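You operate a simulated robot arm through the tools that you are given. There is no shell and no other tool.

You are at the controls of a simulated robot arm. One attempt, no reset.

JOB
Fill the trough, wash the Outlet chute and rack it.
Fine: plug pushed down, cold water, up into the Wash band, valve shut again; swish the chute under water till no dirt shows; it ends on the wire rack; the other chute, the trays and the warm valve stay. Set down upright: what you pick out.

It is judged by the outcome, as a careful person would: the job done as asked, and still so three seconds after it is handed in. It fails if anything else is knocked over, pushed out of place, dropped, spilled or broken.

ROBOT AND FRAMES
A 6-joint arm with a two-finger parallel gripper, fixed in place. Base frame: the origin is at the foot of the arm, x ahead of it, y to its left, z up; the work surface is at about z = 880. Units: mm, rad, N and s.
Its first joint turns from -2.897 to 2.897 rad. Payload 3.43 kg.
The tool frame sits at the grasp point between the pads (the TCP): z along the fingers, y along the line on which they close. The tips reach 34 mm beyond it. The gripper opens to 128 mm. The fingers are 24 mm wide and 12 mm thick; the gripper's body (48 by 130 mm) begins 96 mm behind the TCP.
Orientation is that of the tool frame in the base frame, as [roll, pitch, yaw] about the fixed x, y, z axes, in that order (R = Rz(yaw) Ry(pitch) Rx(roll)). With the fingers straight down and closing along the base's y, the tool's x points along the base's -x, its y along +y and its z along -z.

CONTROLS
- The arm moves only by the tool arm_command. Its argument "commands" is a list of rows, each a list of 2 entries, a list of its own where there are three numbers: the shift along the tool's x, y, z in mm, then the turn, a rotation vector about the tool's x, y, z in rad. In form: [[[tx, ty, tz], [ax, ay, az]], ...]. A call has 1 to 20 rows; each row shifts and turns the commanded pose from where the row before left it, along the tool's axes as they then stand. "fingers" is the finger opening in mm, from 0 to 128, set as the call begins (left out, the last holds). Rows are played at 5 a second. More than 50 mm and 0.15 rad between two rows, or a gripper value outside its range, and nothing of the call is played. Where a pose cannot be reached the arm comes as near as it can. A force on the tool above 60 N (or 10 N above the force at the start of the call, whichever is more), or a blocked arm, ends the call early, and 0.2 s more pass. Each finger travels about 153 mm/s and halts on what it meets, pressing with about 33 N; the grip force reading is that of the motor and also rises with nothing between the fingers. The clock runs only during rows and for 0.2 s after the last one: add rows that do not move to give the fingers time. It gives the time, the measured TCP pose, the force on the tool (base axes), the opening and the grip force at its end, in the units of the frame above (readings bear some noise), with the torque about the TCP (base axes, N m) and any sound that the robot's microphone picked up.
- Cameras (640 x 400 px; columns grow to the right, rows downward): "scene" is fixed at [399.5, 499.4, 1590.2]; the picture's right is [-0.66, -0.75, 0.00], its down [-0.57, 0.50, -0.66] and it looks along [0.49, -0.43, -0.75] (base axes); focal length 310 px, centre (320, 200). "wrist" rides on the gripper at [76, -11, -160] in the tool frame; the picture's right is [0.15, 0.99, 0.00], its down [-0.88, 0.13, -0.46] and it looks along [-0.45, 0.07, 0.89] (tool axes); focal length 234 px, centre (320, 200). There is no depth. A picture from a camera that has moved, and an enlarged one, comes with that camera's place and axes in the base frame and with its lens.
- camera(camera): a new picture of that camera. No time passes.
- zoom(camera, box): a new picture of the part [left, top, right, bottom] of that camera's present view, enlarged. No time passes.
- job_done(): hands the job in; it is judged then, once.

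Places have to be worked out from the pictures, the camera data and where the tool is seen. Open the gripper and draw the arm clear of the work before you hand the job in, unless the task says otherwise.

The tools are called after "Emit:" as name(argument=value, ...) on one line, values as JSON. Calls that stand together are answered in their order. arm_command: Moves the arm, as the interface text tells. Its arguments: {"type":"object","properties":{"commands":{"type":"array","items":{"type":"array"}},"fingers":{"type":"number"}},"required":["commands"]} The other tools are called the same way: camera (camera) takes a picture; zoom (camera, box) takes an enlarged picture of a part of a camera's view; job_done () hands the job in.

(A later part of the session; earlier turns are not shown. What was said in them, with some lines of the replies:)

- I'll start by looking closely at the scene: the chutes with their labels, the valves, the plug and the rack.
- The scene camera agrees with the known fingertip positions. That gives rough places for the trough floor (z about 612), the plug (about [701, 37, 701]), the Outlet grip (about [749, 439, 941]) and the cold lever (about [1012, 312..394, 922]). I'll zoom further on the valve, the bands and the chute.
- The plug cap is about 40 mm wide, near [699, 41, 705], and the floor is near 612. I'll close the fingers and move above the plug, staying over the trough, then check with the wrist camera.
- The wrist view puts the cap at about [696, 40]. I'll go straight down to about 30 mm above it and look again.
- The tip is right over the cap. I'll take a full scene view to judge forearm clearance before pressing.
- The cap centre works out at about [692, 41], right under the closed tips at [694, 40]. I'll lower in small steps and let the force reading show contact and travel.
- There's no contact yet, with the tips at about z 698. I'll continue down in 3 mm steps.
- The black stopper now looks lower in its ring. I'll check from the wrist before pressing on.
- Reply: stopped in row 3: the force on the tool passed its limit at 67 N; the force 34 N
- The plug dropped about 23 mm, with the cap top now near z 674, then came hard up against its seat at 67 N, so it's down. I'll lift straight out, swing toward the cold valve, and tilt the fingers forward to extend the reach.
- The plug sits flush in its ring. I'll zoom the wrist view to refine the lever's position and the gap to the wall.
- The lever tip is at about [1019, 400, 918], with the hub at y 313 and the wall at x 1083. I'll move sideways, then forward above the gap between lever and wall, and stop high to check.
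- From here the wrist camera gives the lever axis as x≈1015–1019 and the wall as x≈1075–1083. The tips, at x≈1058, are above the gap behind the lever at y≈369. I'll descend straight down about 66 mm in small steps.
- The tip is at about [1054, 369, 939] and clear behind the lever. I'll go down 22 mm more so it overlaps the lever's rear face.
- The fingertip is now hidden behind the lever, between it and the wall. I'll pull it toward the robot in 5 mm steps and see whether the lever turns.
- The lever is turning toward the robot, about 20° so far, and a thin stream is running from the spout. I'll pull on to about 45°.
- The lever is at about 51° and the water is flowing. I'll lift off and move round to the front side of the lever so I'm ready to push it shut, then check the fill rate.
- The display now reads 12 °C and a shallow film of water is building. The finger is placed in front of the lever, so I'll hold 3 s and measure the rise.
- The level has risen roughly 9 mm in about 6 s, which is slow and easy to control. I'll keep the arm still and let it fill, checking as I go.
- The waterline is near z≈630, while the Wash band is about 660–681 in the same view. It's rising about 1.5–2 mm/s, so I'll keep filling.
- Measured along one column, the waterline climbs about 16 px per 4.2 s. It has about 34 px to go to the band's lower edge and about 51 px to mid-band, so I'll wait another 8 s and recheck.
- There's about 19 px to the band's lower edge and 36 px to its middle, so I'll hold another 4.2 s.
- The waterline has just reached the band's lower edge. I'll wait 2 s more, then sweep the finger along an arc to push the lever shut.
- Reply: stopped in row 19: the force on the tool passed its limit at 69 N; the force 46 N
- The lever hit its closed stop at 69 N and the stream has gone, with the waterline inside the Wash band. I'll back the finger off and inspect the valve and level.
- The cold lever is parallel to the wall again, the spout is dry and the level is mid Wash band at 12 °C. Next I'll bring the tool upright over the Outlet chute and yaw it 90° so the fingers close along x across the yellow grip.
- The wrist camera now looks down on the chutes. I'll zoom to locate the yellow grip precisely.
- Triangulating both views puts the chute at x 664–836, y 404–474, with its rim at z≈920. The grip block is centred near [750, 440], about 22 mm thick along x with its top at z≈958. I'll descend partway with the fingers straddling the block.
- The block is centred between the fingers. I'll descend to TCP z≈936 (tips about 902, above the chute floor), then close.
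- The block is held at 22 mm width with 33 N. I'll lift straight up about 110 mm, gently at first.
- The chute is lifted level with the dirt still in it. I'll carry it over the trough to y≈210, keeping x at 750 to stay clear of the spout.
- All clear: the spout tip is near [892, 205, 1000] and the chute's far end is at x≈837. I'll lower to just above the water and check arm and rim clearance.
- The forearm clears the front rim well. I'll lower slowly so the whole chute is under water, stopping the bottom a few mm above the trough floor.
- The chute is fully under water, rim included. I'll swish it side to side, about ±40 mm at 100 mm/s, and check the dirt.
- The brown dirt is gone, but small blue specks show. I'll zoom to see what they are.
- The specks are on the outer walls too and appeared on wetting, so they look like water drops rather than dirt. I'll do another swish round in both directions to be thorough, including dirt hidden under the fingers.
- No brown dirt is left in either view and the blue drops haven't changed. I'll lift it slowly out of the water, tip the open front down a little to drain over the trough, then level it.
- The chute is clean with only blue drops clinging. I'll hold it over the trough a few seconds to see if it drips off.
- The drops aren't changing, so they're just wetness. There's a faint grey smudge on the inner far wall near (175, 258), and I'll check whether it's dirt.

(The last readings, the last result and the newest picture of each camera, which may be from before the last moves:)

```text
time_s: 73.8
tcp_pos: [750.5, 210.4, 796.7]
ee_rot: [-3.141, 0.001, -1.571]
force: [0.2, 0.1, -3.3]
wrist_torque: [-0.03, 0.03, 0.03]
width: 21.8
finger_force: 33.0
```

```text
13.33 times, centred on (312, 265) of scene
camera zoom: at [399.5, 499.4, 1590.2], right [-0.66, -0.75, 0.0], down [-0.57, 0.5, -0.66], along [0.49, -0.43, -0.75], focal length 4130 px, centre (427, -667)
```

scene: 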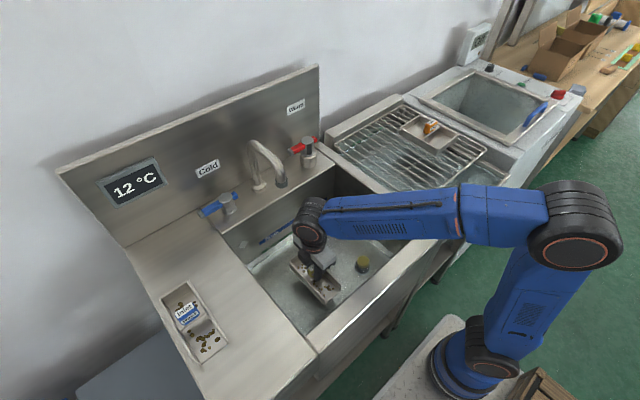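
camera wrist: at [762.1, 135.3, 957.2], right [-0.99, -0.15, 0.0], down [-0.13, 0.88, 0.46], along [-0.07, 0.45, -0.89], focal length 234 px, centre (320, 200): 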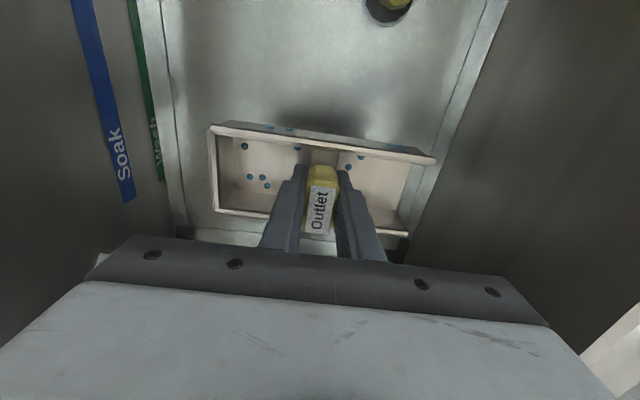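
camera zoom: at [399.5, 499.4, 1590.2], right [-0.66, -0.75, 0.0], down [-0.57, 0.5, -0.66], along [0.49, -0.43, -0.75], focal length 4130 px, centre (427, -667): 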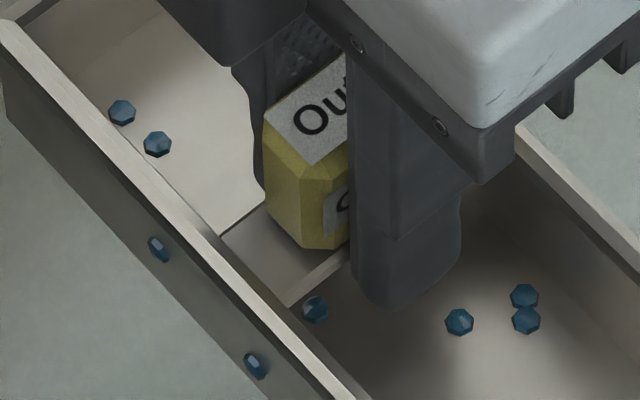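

It's a soft blotch in the metal's texture, like those on the Inlet chute and the walls, so not dirt. The chute is clean, and I'll raise it and carry it over the partition to the free area of the rack.

Emit:
arm_command(commands=[[[0, 0, -25], [0, 0, 0]], [[0, 0, -45], [0, 0, 0]], [[0, 0, -45], [0, 0, 0]], [[0, 0, -45], [0, 0, 0]], [[0, 0, -45], [0, 0, 0]], [[0, 0, -40], [0, 0, 0]], [[25, 0, 0], [0, 0, 0]], [[40, 0, 0], [0, 0, 0]], [[42, 0, 0], [0, 0, 0]], [[42, 0, 0], [0, 0, 0]], [[42, -5, 0], [0, 0, 0]], [[42, -7, 0], [0, 0, 0]], [[42, -7, 0], [0, 0, 0]], [[42, -7, 0], [0, 0, 0]], [[42, -7, 0], [0, 0, 0]], [[36, -7, 0], [0, 0, 0]], [[20, 0, 0], [0, 0, 0]], [[0, 0, 0], [0, 0, 0]], [[0, 0, 0], [0, 0, 0]]], fingers=0)

Emit:
camera(camera="wrist")

Emit:
camera(camera="scene")

Emit:
zoom(camera="scene", box=[320, 70, 520, 220])

```text
time_s: 77.8
tcp_pos: [790.3, -206.4, 1044.5]
ee_rot: [-3.141, -0.001, -1.571]
force: [1.0, -0.8, -2.3]
wrist_torque: [0.02, 0.03, -0.01]
width: 21.9
finger_force: 32.7
```

```text
taken
camera wrist: at [801.8, -281.9, 1203.9], right [-0.99, -0.15, 0.0], down [-0.13, 0.88, 0.46], along [-0.07, 0.45, -0.89], focal length 234 px, centre (320, 200)
```

wrist: 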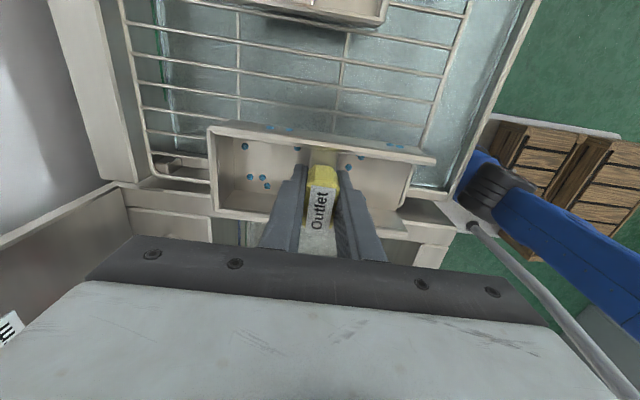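

```text
taken
```

scene: 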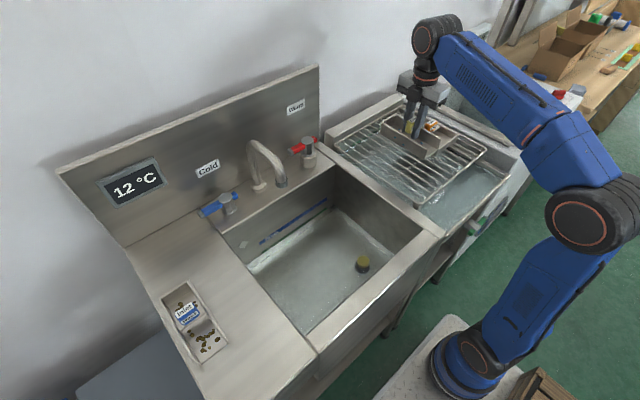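

```text
2.67 times, centred on (420, 145) of scene
camera zoom: at [399.5, 499.4, 1590.2], right [-0.66, -0.75, 0.0], down [-0.57, 0.5, -0.66], along [0.49, -0.43, -0.75], focal length 826 px, centre (53, 347)
```

zoom: 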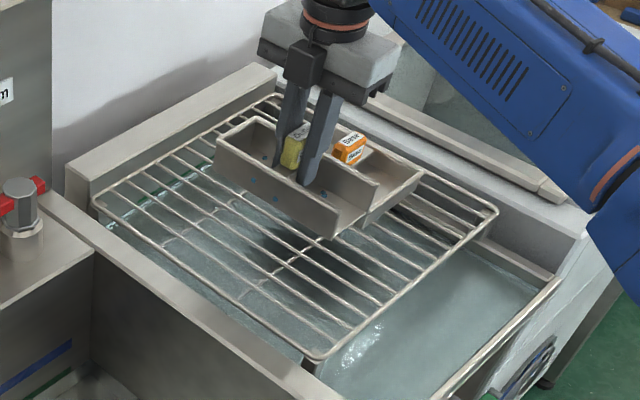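

The chute is over the rack near [790, -206] with the Base tray beyond it. I'll zoom in to fix the rack's height, its edges and the bar positions.

Emit:
zoom(camera="wrist", box=[100, 100, 260, 200])

Emit:
zoom(camera="wrist", box=[180, 0, 480, 170])

Emit:
zoom(camera="scene", box=[320, 100, 448, 220])

```text
4.00 times, centred on (180, 150) of wrist
camera zoom: at [801.8, -281.9, 1203.9], right [-0.99, -0.15, 0.0], down [-0.13, 0.88, 0.46], along [-0.07, 0.45, -0.89], focal length 937 px, centre (880, 400)
```

zoom: 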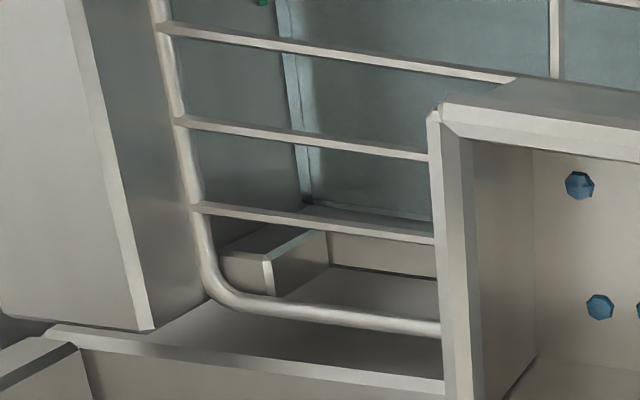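

```text
2.13 times, centred on (330, 85) of wrist
camera zoom: at [801.8, -281.9, 1203.9], right [-0.99, -0.15, 0.0], down [-0.13, 0.88, 0.46], along [-0.07, 0.45, -0.89], focal length 500 px, centre (299, 445)
```

zoom: 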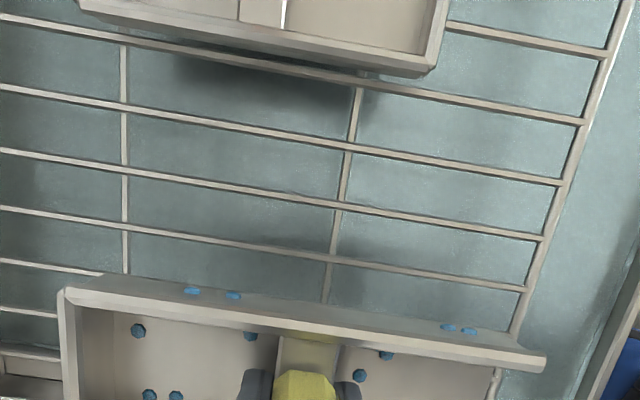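

```text
3.33 times, centred on (384, 160) of scene
camera zoom: at [399.5, 499.4, 1590.2], right [-0.66, -0.75, 0.0], down [-0.57, 0.5, -0.66], along [0.49, -0.43, -0.75], focal length 1033 px, centre (107, 333)
```

zoom: 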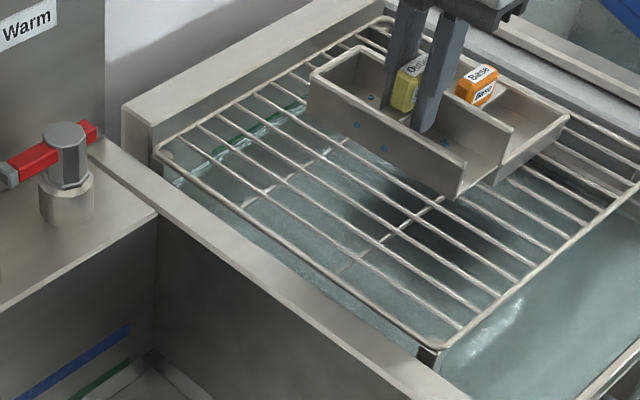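

The rack top is at z≈880, with bars along x at y≈-156, -187, -217 and -247. I'll centre the chute on the -217 bar so it rests on three bars, about 55 mm clear of the Base tray. First I'll lower to about 15 mm above and check.

Emit:
arm_command(commands=[[[10, 0, 15], [0, 0, 0]], [[0, 0, 25], [0, 0, 0]], [[0, 0, 25], [0, 0, 0]], [[0, 0, 15], [0, 0, 0]], [[0, 0, 10], [0, 0, 0]], [[0, 0, 0], [0, 0, 0]]], fingers=0)

Emit:
camera(camera="wrist")

Emit:
zoom(camera="scene", box=[340, 80, 500, 210])

```text
time_s: 79.2
tcp_pos: [790.5, -214.5, 952.8]
ee_rot: [-3.14, 0.0, -1.571]
force: [0.0, -0.4, -3.1]
wrist_torque: [-0.02, -0.02, -0.01]
width: 22.0
finger_force: 32.9
```

```text
taken
camera wrist: at [802.3, -290.7, 1113.2], right [-0.99, -0.15, 0.0], down [-0.13, 0.88, 0.46], along [-0.07, 0.45, -0.89], focal length 234 px, centre (320, 200)
```

wrist: 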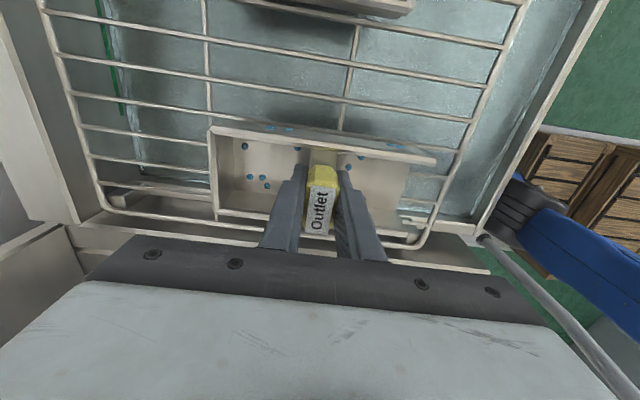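

```text
3.08 times, centred on (420, 145) of scene
camera zoom: at [399.5, 499.4, 1590.2], right [-0.66, -0.75, 0.0], down [-0.57, 0.5, -0.66], along [0.49, -0.43, -0.75], focal length 953 px, centre (12, 369)
```

zoom: 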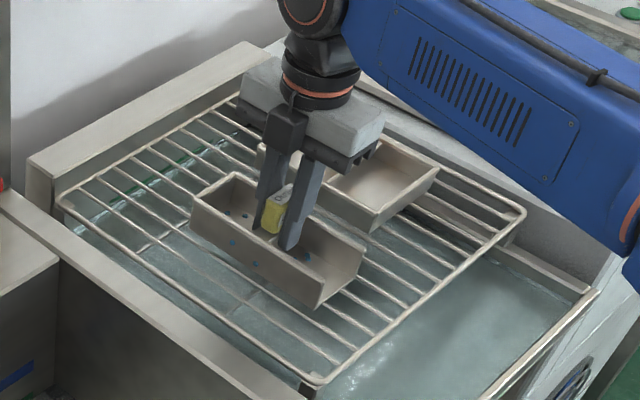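

It's lined up and about 15 mm above the bars. I'll lower in 2 mm steps and watch the force.

Emit:
arm_command(commands=[[[0, 0, 3], [0, 0, 0]], [[0, 0, 3], [0, 0, 0]], [[0, 0, 2], [0, 0, 0]], [[0, 0, 2], [0, 0, 0]], [[0, 0, 2], [0, 0, 0]], [[0, 0, 0], [0, 0, 0]]], fingers=0)

Emit:
zoom(camera="scene", box=[370, 110, 450, 190])

```text
time_s: 80.7
tcp_pos: [791.2, -215.3, 939.2]
ee_rot: [-3.14, 0.001, -1.57]
force: [0.1, 0.0, -2.9]
wrist_torque: [0.01, 0.03, 0.0]
width: 22.1
finger_force: 32.6
```

```text
5.00 times, centred on (410, 150) of scene
camera zoom: at [399.5, 499.4, 1590.2], right [-0.66, -0.75, 0.0], down [-0.57, 0.5, -0.66], along [0.49, -0.43, -0.75], focal length 1549 px, centre (-130, 450)
```

zoom: 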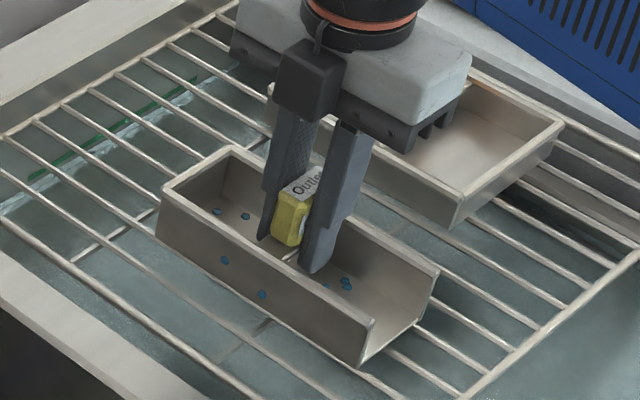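

There's no contact at 939 and the full weight is still on the gripper. I'll continue in 1.5 mm steps.

Emit:
arm_command(commands=[[[0, 0, 1.5], [0, 0, 0]], [[0, 0, 1.5], [0, 0, 0]], [[0, 0, 1.5], [0, 0, 0]], [[0, 0, 0], [0, 0, 0]]], fingers=0)

Emit:
zoom(camera="scene", box=[370, 110, 450, 190])

```text
time_s: 81.7
tcp_pos: [790.3, -215.1, 934.9]
ee_rot: [-3.139, 0.0, -1.572]
force: [-0.1, 0.1, -2.3]
wrist_torque: [0.05, 0.11, 0.03]
width: 21.6
finger_force: 32.9
```

```text
5.00 times, centred on (410, 150) of scene
camera zoom: at [399.5, 499.4, 1590.2], right [-0.66, -0.75, 0.0], down [-0.57, 0.5, -0.66], along [0.49, -0.43, -0.75], focal length 1549 px, centre (-130, 450)
```

zoom: 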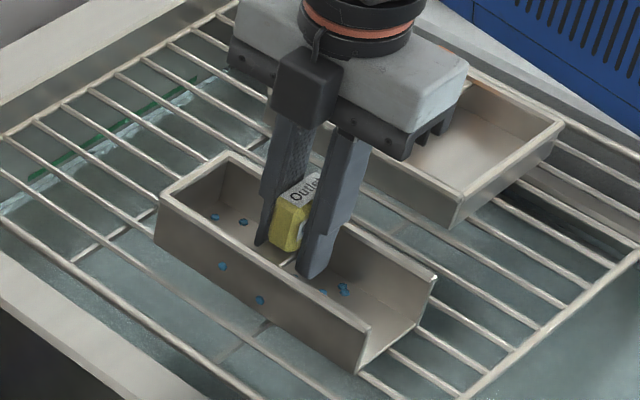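

It's still hanging free at z 935. I'll continue in 1 mm steps until the weight comes off.

Emit:
arm_command(commands=[[[0, 0, 1], [0, 0, 0]], [[0, 0, 1], [0, 0, 0]], [[0, 0, 1], [0, 0, 0]], [[0, 0, 0], [0, 0, 0]]], fingers=0)

Emit:
zoom(camera="scene", box=[370, 110, 450, 190])

```text
time_s: 82.7
tcp_pos: [790.8, -212.9, 934.3]
ee_rot: [-3.138, 0.0, -1.569]
force: [9.2, -1.2, 23.2]
wrist_torque: [-0.07, 0.95, 0.05]
width: 21.9
finger_force: 32.7
```

```text
5.00 times, centred on (410, 150) of scene
camera zoom: at [399.5, 499.4, 1590.2], right [-0.66, -0.75, 0.0], down [-0.57, 0.5, -0.66], along [0.49, -0.43, -0.75], focal length 1549 px, centre (-130, 450)
```

zoom: 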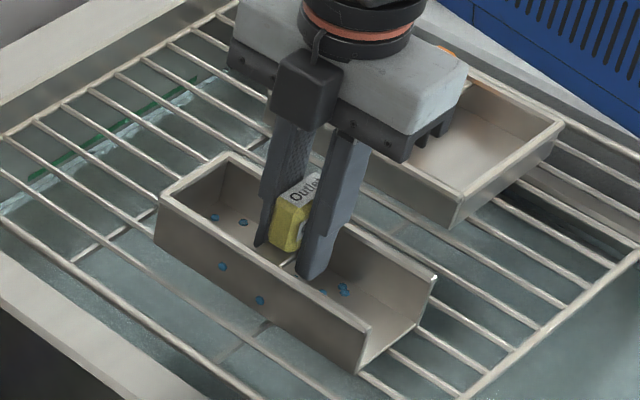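

It's in contact: the force went from -2.3 to +23 N while the TCP stopped at 934. I'll ease up about 2 mm to take the press off, then check.

Emit:
arm_command(commands=[[[0, 0, -1], [0, 0, 0]], [[0, 0, -1], [0, 0, 0]], [[0, 0, 0], [0, 0, 0]]], fingers=0)

```text
time_s: 83.5
tcp_pos: [791.0, -214.0, 933.7]
ee_rot: [3.141, 0.002, -1.57]
force: [0.7, -0.7, -2.3]
wrist_torque: [0.02, 0.0, -0.01]
width: 21.7
finger_force: 32.7
```

The press is relieved and it's within about 1 mm of resting. I'll lower 0.7 mm and open the fingers.

Emit:
arm_command(commands=[[[0, 0, 0.7], [0, 0, 0]], [[0, 0, 0], [0, 0, 0]]], fingers=0)

Emit:
arm_command(commands=[[[0, 0, 0], [0, 0, 0]], [[0, 0, 0], [0, 0, 0]], [[0, 0, 0], [0, 0, 0]]], fingers=70)

Emit:
camera(camera="wrist")

Emit:
zoom(camera="scene", box=[370, 110, 450, 190])

```text
time_s: 84.0
tcp_pos: [790.7, -213.6, 934.9]
ee_rot: [-3.139, 0.001, -1.572]
force: [0.1, 0.1, -2.6]
wrist_torque: [0.01, -0.02, -0.02]
width: 22.1
finger_force: 32.9
```

```text
time_s: 84.8
tcp_pos: [791.1, -213.9, 934.9]
ee_rot: [-3.139, -0.001, -1.57]
force: [0.2, 0.0, 0.5]
wrist_torque: [0.01, 0.01, -0.02]
width: 69.6
finger_force: 0.0
```

```text
taken
camera wrist: at [802.4, -289.5, 1094.2], right [-0.99, -0.15, 0.0], down [-0.13, 0.88, 0.46], along [-0.07, 0.45, -0.89], focal length 234 px, centre (320, 200)
```

wrist: 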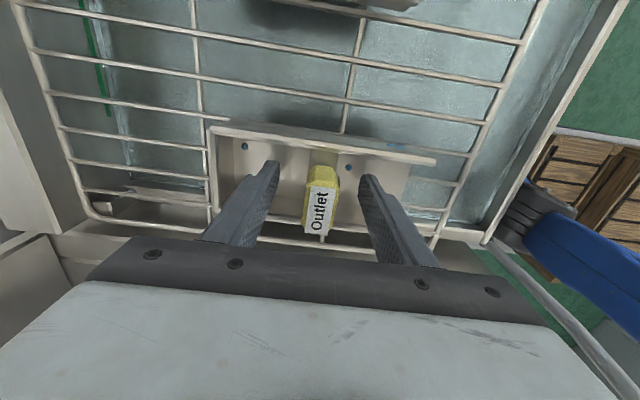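

```text
5.00 times, centred on (410, 150) of scene
camera zoom: at [399.5, 499.4, 1590.2], right [-0.66, -0.75, 0.0], down [-0.57, 0.5, -0.66], along [0.49, -0.43, -0.75], focal length 1549 px, centre (-130, 450)
```

zoom: 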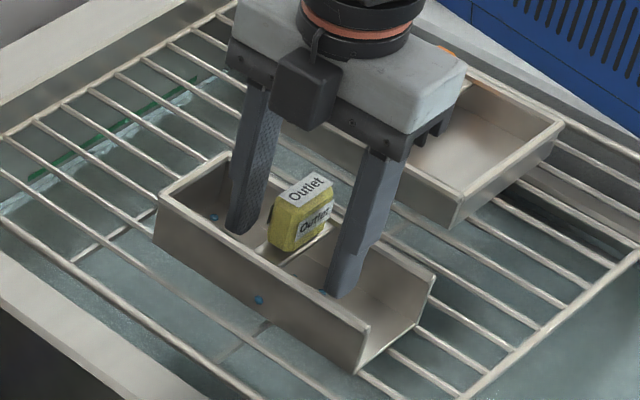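

The chute is released and sits flat on the rack, with the fingers clear of the block. I'll lift straight up slowly, then retreat.

Emit:
arm_command(commands=[[[0, 0, -10], [0, 0, 0]], [[0, 0, -20], [0, 0, 0]], [[0, 0, -30], [0, 0, 0]], [[0, 0, -40], [0, 0, 0]], [[0, 0, -45], [0, 0, 0]], [[0, 0, -45], [0, 0, 0]], [[0, 0, 0], [0, 0, 0]]], fingers=70)

Emit:
camera(camera="wrist")

Emit:
camera(camera="scene")

Emit:
zoom(camera="scene", box=[340, 90, 500, 210])

```text
time_s: 86.5
tcp_pos: [788.7, -212.8, 1123.6]
ee_rot: [-3.14, -0.001, -1.572]
force: [0.3, 0.8, 0.4]
wrist_torque: [0.01, 0.02, -0.02]
width: 70.0
finger_force: 0.2
```

```text
taken
camera wrist: at [800.0, -288.0, 1284.4], right [-0.99, -0.15, 0.0], down [-0.13, 0.88, 0.46], along [-0.07, 0.45, -0.89], focal length 234 px, centre (320, 200)
```

wrist: 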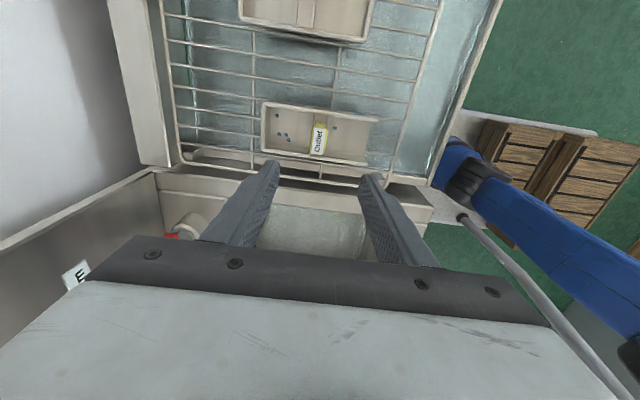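

```text
taken
```

scene: 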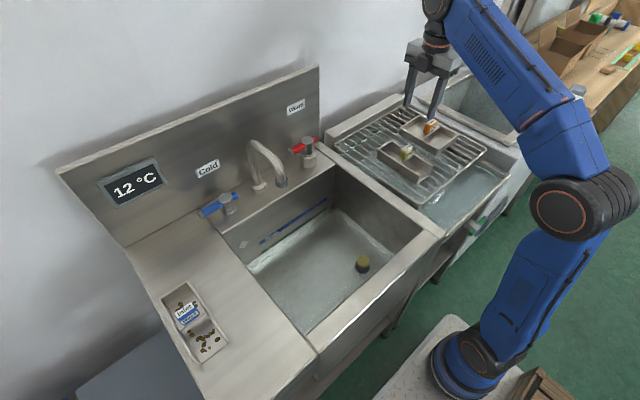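

```text
3.33 times, centred on (420, 150) of scene
camera zoom: at [399.5, 499.4, 1590.2], right [-0.66, -0.75, 0.0], down [-0.57, 0.5, -0.66], along [0.49, -0.43, -0.75], focal length 1033 px, centre (-13, 367)
```

zoom: 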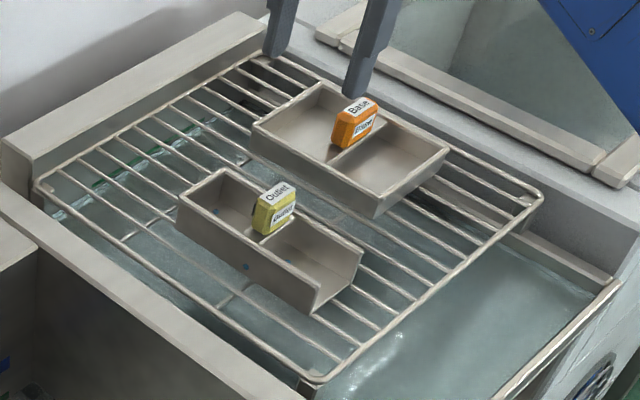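

The chute is upright on the rack beside the Base tray. I'll check the water level, cold valve, plug, inlet chute and the washed chute up close.

Emit:
zoom(camera="scene", box=[240, 190, 352, 260])

Emit:
zoom(camera="scene", box=[180, 130, 340, 230])

Emit:
zoom(camera="scene", box=[376, 130, 440, 190])

Emit:
zoom(camera="wrist", box=[230, 90, 400, 190])

Emit:
zoom(camera="scene", box=[220, 190, 420, 340])

```text
5.71 times, centred on (296, 225) of scene
camera zoom: at [399.5, 499.4, 1590.2], right [-0.66, -0.75, 0.0], down [-0.57, 0.5, -0.66], along [0.49, -0.43, -0.75], focal length 1770 px, centre (457, 57)
```

zoom: 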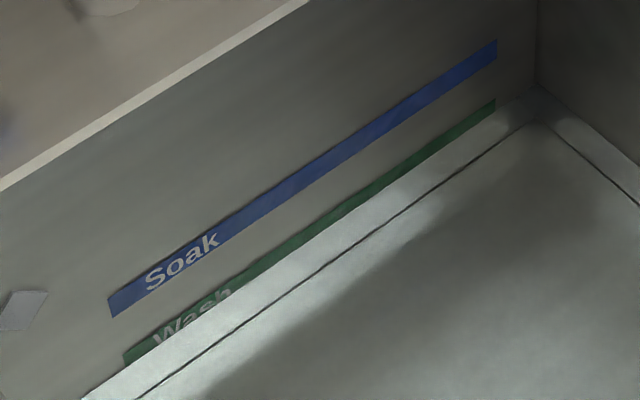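

```text
4.00 times, centred on (260, 180) of scene
camera zoom: at [399.5, 499.4, 1590.2], right [-0.66, -0.75, 0.0], down [-0.57, 0.5, -0.66], along [0.49, -0.43, -0.75], focal length 1239 px, centre (560, 280)
```

zoom: 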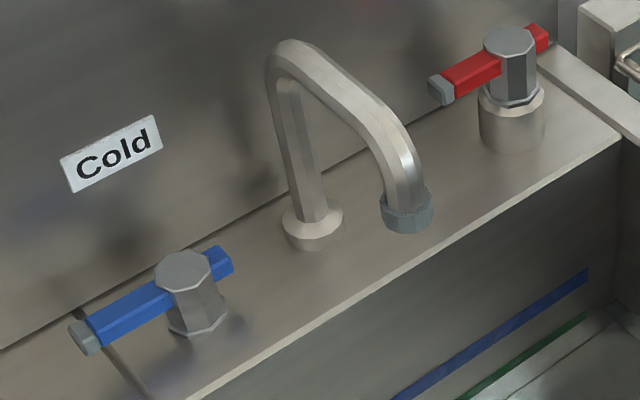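

```text
6.67 times, centred on (408, 160) of scene
camera zoom: at [399.5, 499.4, 1590.2], right [-0.66, -0.75, 0.0], down [-0.57, 0.5, -0.66], along [0.49, -0.43, -0.75], focal length 2065 px, centre (-267, 467)
```

zoom: 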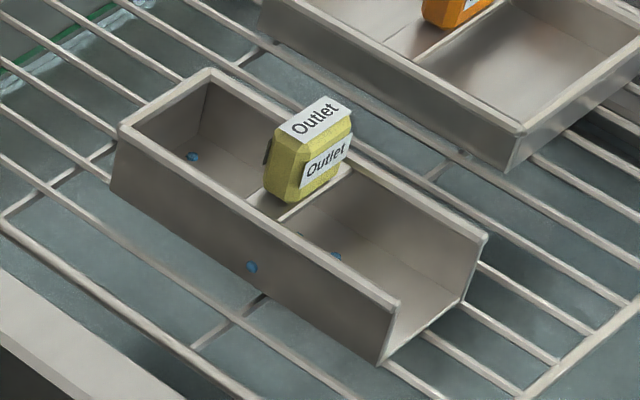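

```text
3.76 times, centred on (315, 140) of wrist
camera zoom: at [800.0, -288.0, 1284.4], right [-0.99, -0.15, 0.0], down [-0.13, 0.88, 0.46], along [-0.07, 0.45, -0.89], focal length 882 px, centre (339, 426)
```

zoom: 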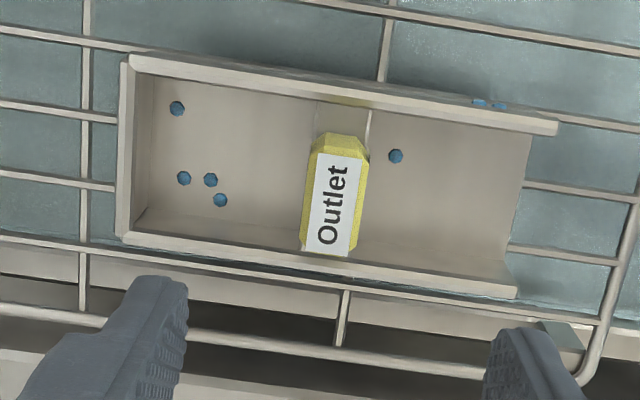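

```text
2.67 times, centred on (320, 265) of scene
camera zoom: at [399.5, 499.4, 1590.2], right [-0.66, -0.75, 0.0], down [-0.57, 0.5, -0.66], along [0.49, -0.43, -0.75], focal length 826 px, centre (320, 27)
```

zoom: 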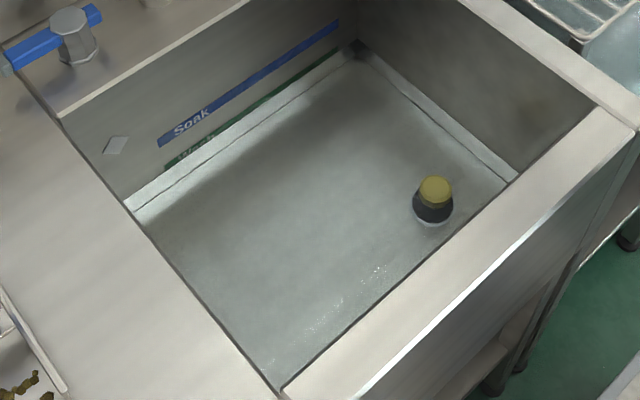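

The valve is shut, the spout dry, the plug down and the chute clean and upright. I'll measure the waterline in the Wash band more finely.

Emit:
zoom(camera="scene", box=[240, 220, 304, 260])

Emit:
zoom(camera="scene", box=[256, 228, 288, 248])

Emit:
zoom(camera="scene", box=[300, 192, 348, 222])

```text
10.00 times, centred on (272, 240) of scene
camera zoom: at [399.5, 499.4, 1590.2], right [-0.66, -0.75, 0.0], down [-0.57, 0.5, -0.66], along [0.49, -0.43, -0.75], focal length 3098 px, centre (800, -200)
```

zoom: 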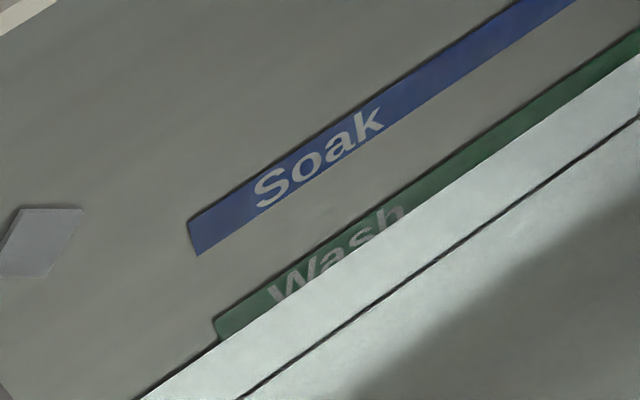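

```text
16.00 times, centred on (272, 238) of scene
camera zoom: at [399.5, 499.4, 1590.2], right [-0.66, -0.75, 0.0], down [-0.57, 0.5, -0.66], along [0.49, -0.43, -0.75], focal length 4956 px, centre (1088, -408)
```

zoom: 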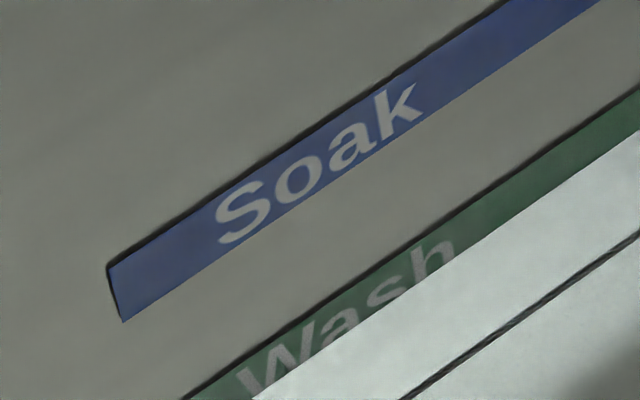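

```text
13.33 times, centred on (324, 207) of scene
camera zoom: at [399.5, 499.4, 1590.2], right [-0.66, -0.75, 0.0], down [-0.57, 0.5, -0.66], along [0.49, -0.43, -0.75], focal length 4130 px, centre (267, 107)
```

zoom: 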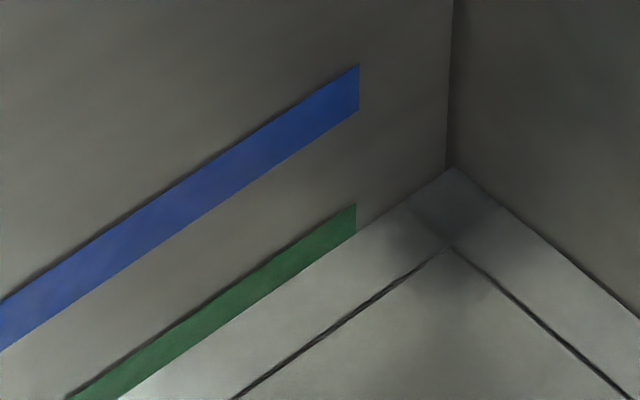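

The Wash band shows about three quarters of its height above the waterline, so the level is roughly a quarter into the band. I'll compare the same framing as just after the valve was shut, to be sure the level isn't dropping.

Emit:
zoom(camera="scene", box=[200, 180, 328, 270])

Emit:
zoom(camera="scene", box=[320, 220, 416, 290])

```text
4.44 times, centred on (264, 225) of scene
camera zoom: at [399.5, 499.4, 1590.2], right [-0.66, -0.75, 0.0], down [-0.57, 0.5, -0.66], along [0.49, -0.43, -0.75], focal length 1377 px, centre (569, 89)
```

zoom: 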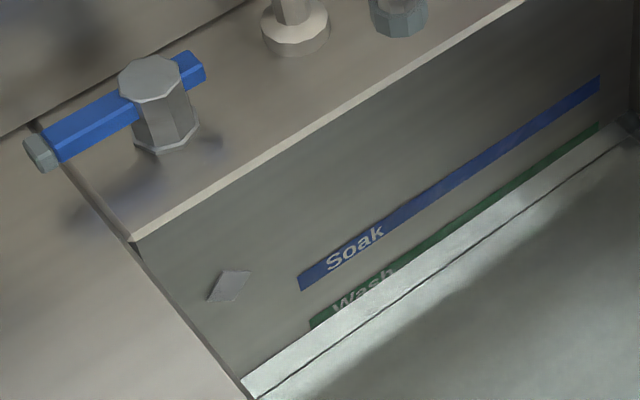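

```text
5.71 times, centred on (368, 255) of scene
camera zoom: at [399.5, 499.4, 1590.2], right [-0.66, -0.75, 0.0], down [-0.57, 0.5, -0.66], along [0.49, -0.43, -0.75], focal length 1770 px, centre (46, -114)
```

zoom: 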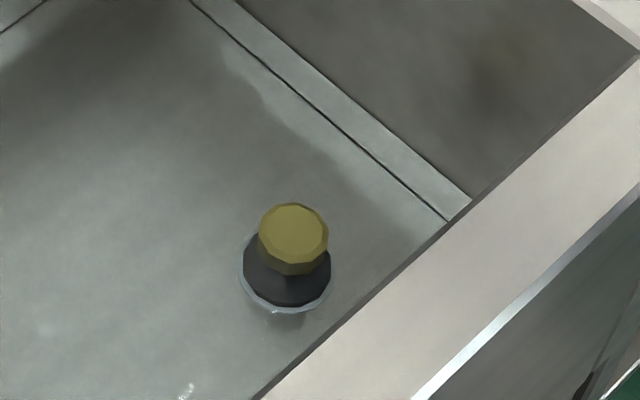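

The level matches what it was 40 s ago, so the plug holds. One last check of a small dark spot beside the yellow block, to be sure it isn't leftover dirt.

Emit:
zoom(camera="scene", box=[396, 140, 420, 160])

Emit:
zoom(camera="wrist", box=[290, 110, 350, 165])

Emit:
zoom(camera="scene", box=[150, 255, 250, 365])

```text
16.00 times, centred on (408, 150) of scene
camera zoom: at [399.5, 499.4, 1590.2], right [-0.66, -0.75, 0.0], down [-0.57, 0.5, -0.66], along [0.49, -0.43, -0.75], focal length 4956 px, centre (-1088, 1000)
```

zoom: 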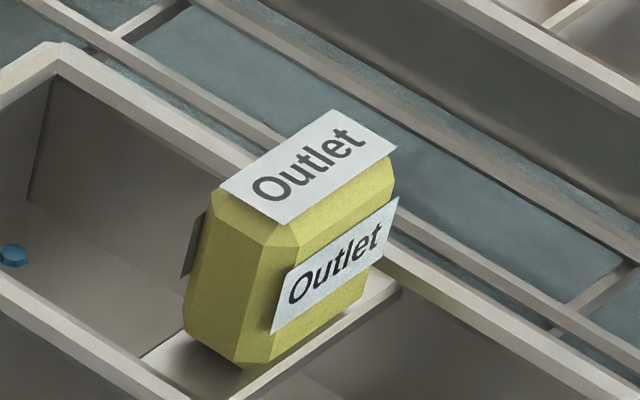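

```text
7.27 times, centred on (320, 138) of wrist
camera zoom: at [800.0, -288.0, 1284.4], right [-0.99, -0.15, 0.0], down [-0.13, 0.88, 0.46], along [-0.07, 0.45, -0.89], focal length 1703 px, centre (320, 654)
```

zoom: 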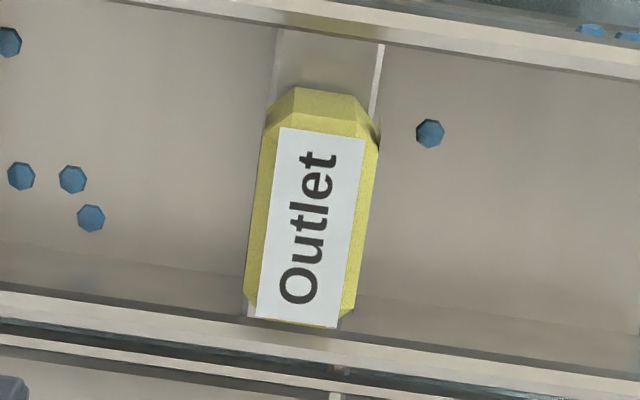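

```text
3.64 times, centred on (200, 310) of scene
camera zoom: at [399.5, 499.4, 1590.2], right [-0.66, -0.75, 0.0], down [-0.57, 0.5, -0.66], along [0.49, -0.43, -0.75], focal length 1126 px, centre (756, -200)
```

zoom: 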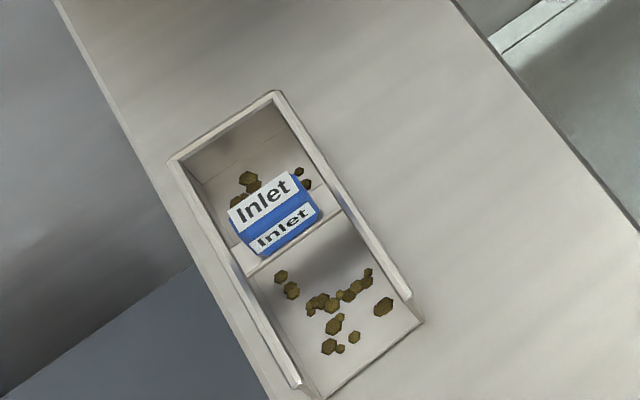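

The dark spot is just the edge of the rear label. Outlet is clean, Inlet is untouched and the level is steady in the Wash band. I'll draw the arm up and back, clear of the work.

Emit:
arm_command(commands=[[[0, 0, -40], [0, 0, 0]], [[0, 0, -40], [0, 0, 0]], [[-10, 40, -10], [0, 0, 0]], [[-10, 40, 0], [0, 0, 0]], [[-10, 40, 0], [0, 0, 0]], [[-10, 40, 0], [0, 0, 0]], [[-10, 40, 0], [0, 0, 0]], [[0, 0, 0], [0, 0, 0]], [[0, 0, 0], [0, 0, 0]], [[0, 0, 0], [0, 0, 0]], [[0, 0, 0], [0, 0, 0]], [[0, 0, 0], [0, 0, 0]], [[0, 0, 0], [0, 0, 0]], [[0, 0, 0], [0, 0, 0]], [[0, 0, 0], [0, 0, 0]], [[0, 0, 0], [0, 0, 0]], [[0, 0, 0], [0, 0, 0]]], fingers=128)

Emit:
camera(camera="scene")

Emit:
zoom(camera="scene", box=[240, 220, 304, 260])

Emit:
zoom(camera="scene", box=[340, 90, 500, 210])

```text
time_s: 90.0
tcp_pos: [587.9, -163.6, 1166.1]
ee_rot: [-3.135, -0.001, -1.572]
force: [-0.7, -0.1, -0.8]
wrist_torque: [0.0, 0.04, 0.0]
width: 128.0
finger_force: 0.1
out of reach, approached as far as the arm can: row 2, 3, 7
```

```text
taken
```

scene: 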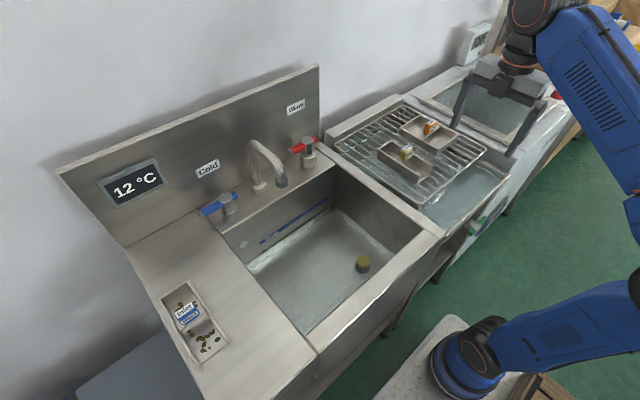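

```text
10.00 times, centred on (272, 240) of scene
camera zoom: at [399.5, 499.4, 1590.2], right [-0.66, -0.75, 0.0], down [-0.57, 0.5, -0.66], along [0.49, -0.43, -0.75], focal length 3098 px, centre (800, -200)
```

zoom: 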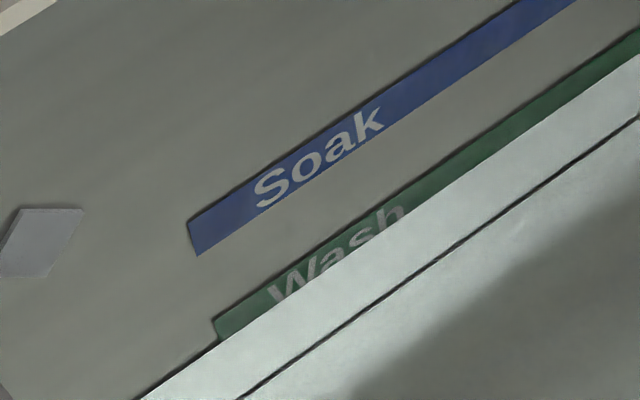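

```text
3.33 times, centred on (420, 150) of scene
camera zoom: at [399.5, 499.4, 1590.2], right [-0.66, -0.75, 0.0], down [-0.57, 0.5, -0.66], along [0.49, -0.43, -0.75], focal length 1033 px, centre (-13, 367)
```

zoom: 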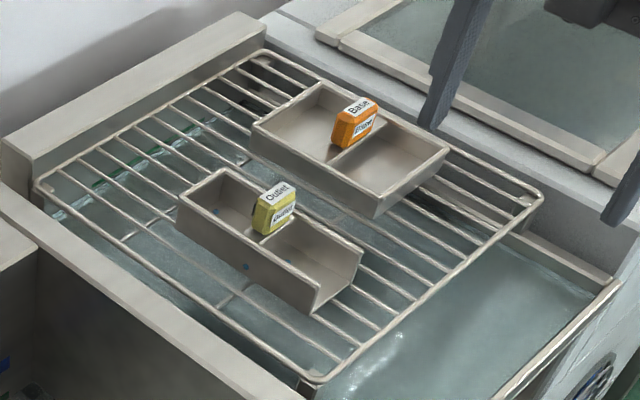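

Everything is settled:
- **Trough:** the plug is down, the cold valve shut, and the level steady inside the Wash band at 12 °C.
- **Outlet chute:** clean and upright on the rack.
- **Everything else:** the Inlet chute, Base tray and warm valve are untouched, and the arm is clear with the gripper open.

I'm handing the job in.

Emit:
job_done()

```text
The job is handed in.
```

I handed in the job with the Outlet chute washed and standing upright on the wire rack, next to the Base tray.

- **Trough:** the plug is pushed down, the cold valve is shut again and the spout is dry. The water reads 12 °C and sits about a quarter of the way up the Wash band. It held that level for about 45 s after I shut the valve.
- **Chute:** I swished it under water in both directions until no brown dirt showed in either camera. A few blue specks remain; I took them for water drops, because they appeared only on wetting and are on the outer walls too.
- **Everything else:** I didn't touch the Inlet chute, the Base tray or the warm valve. The gripper is open and the arm is clear of the work.
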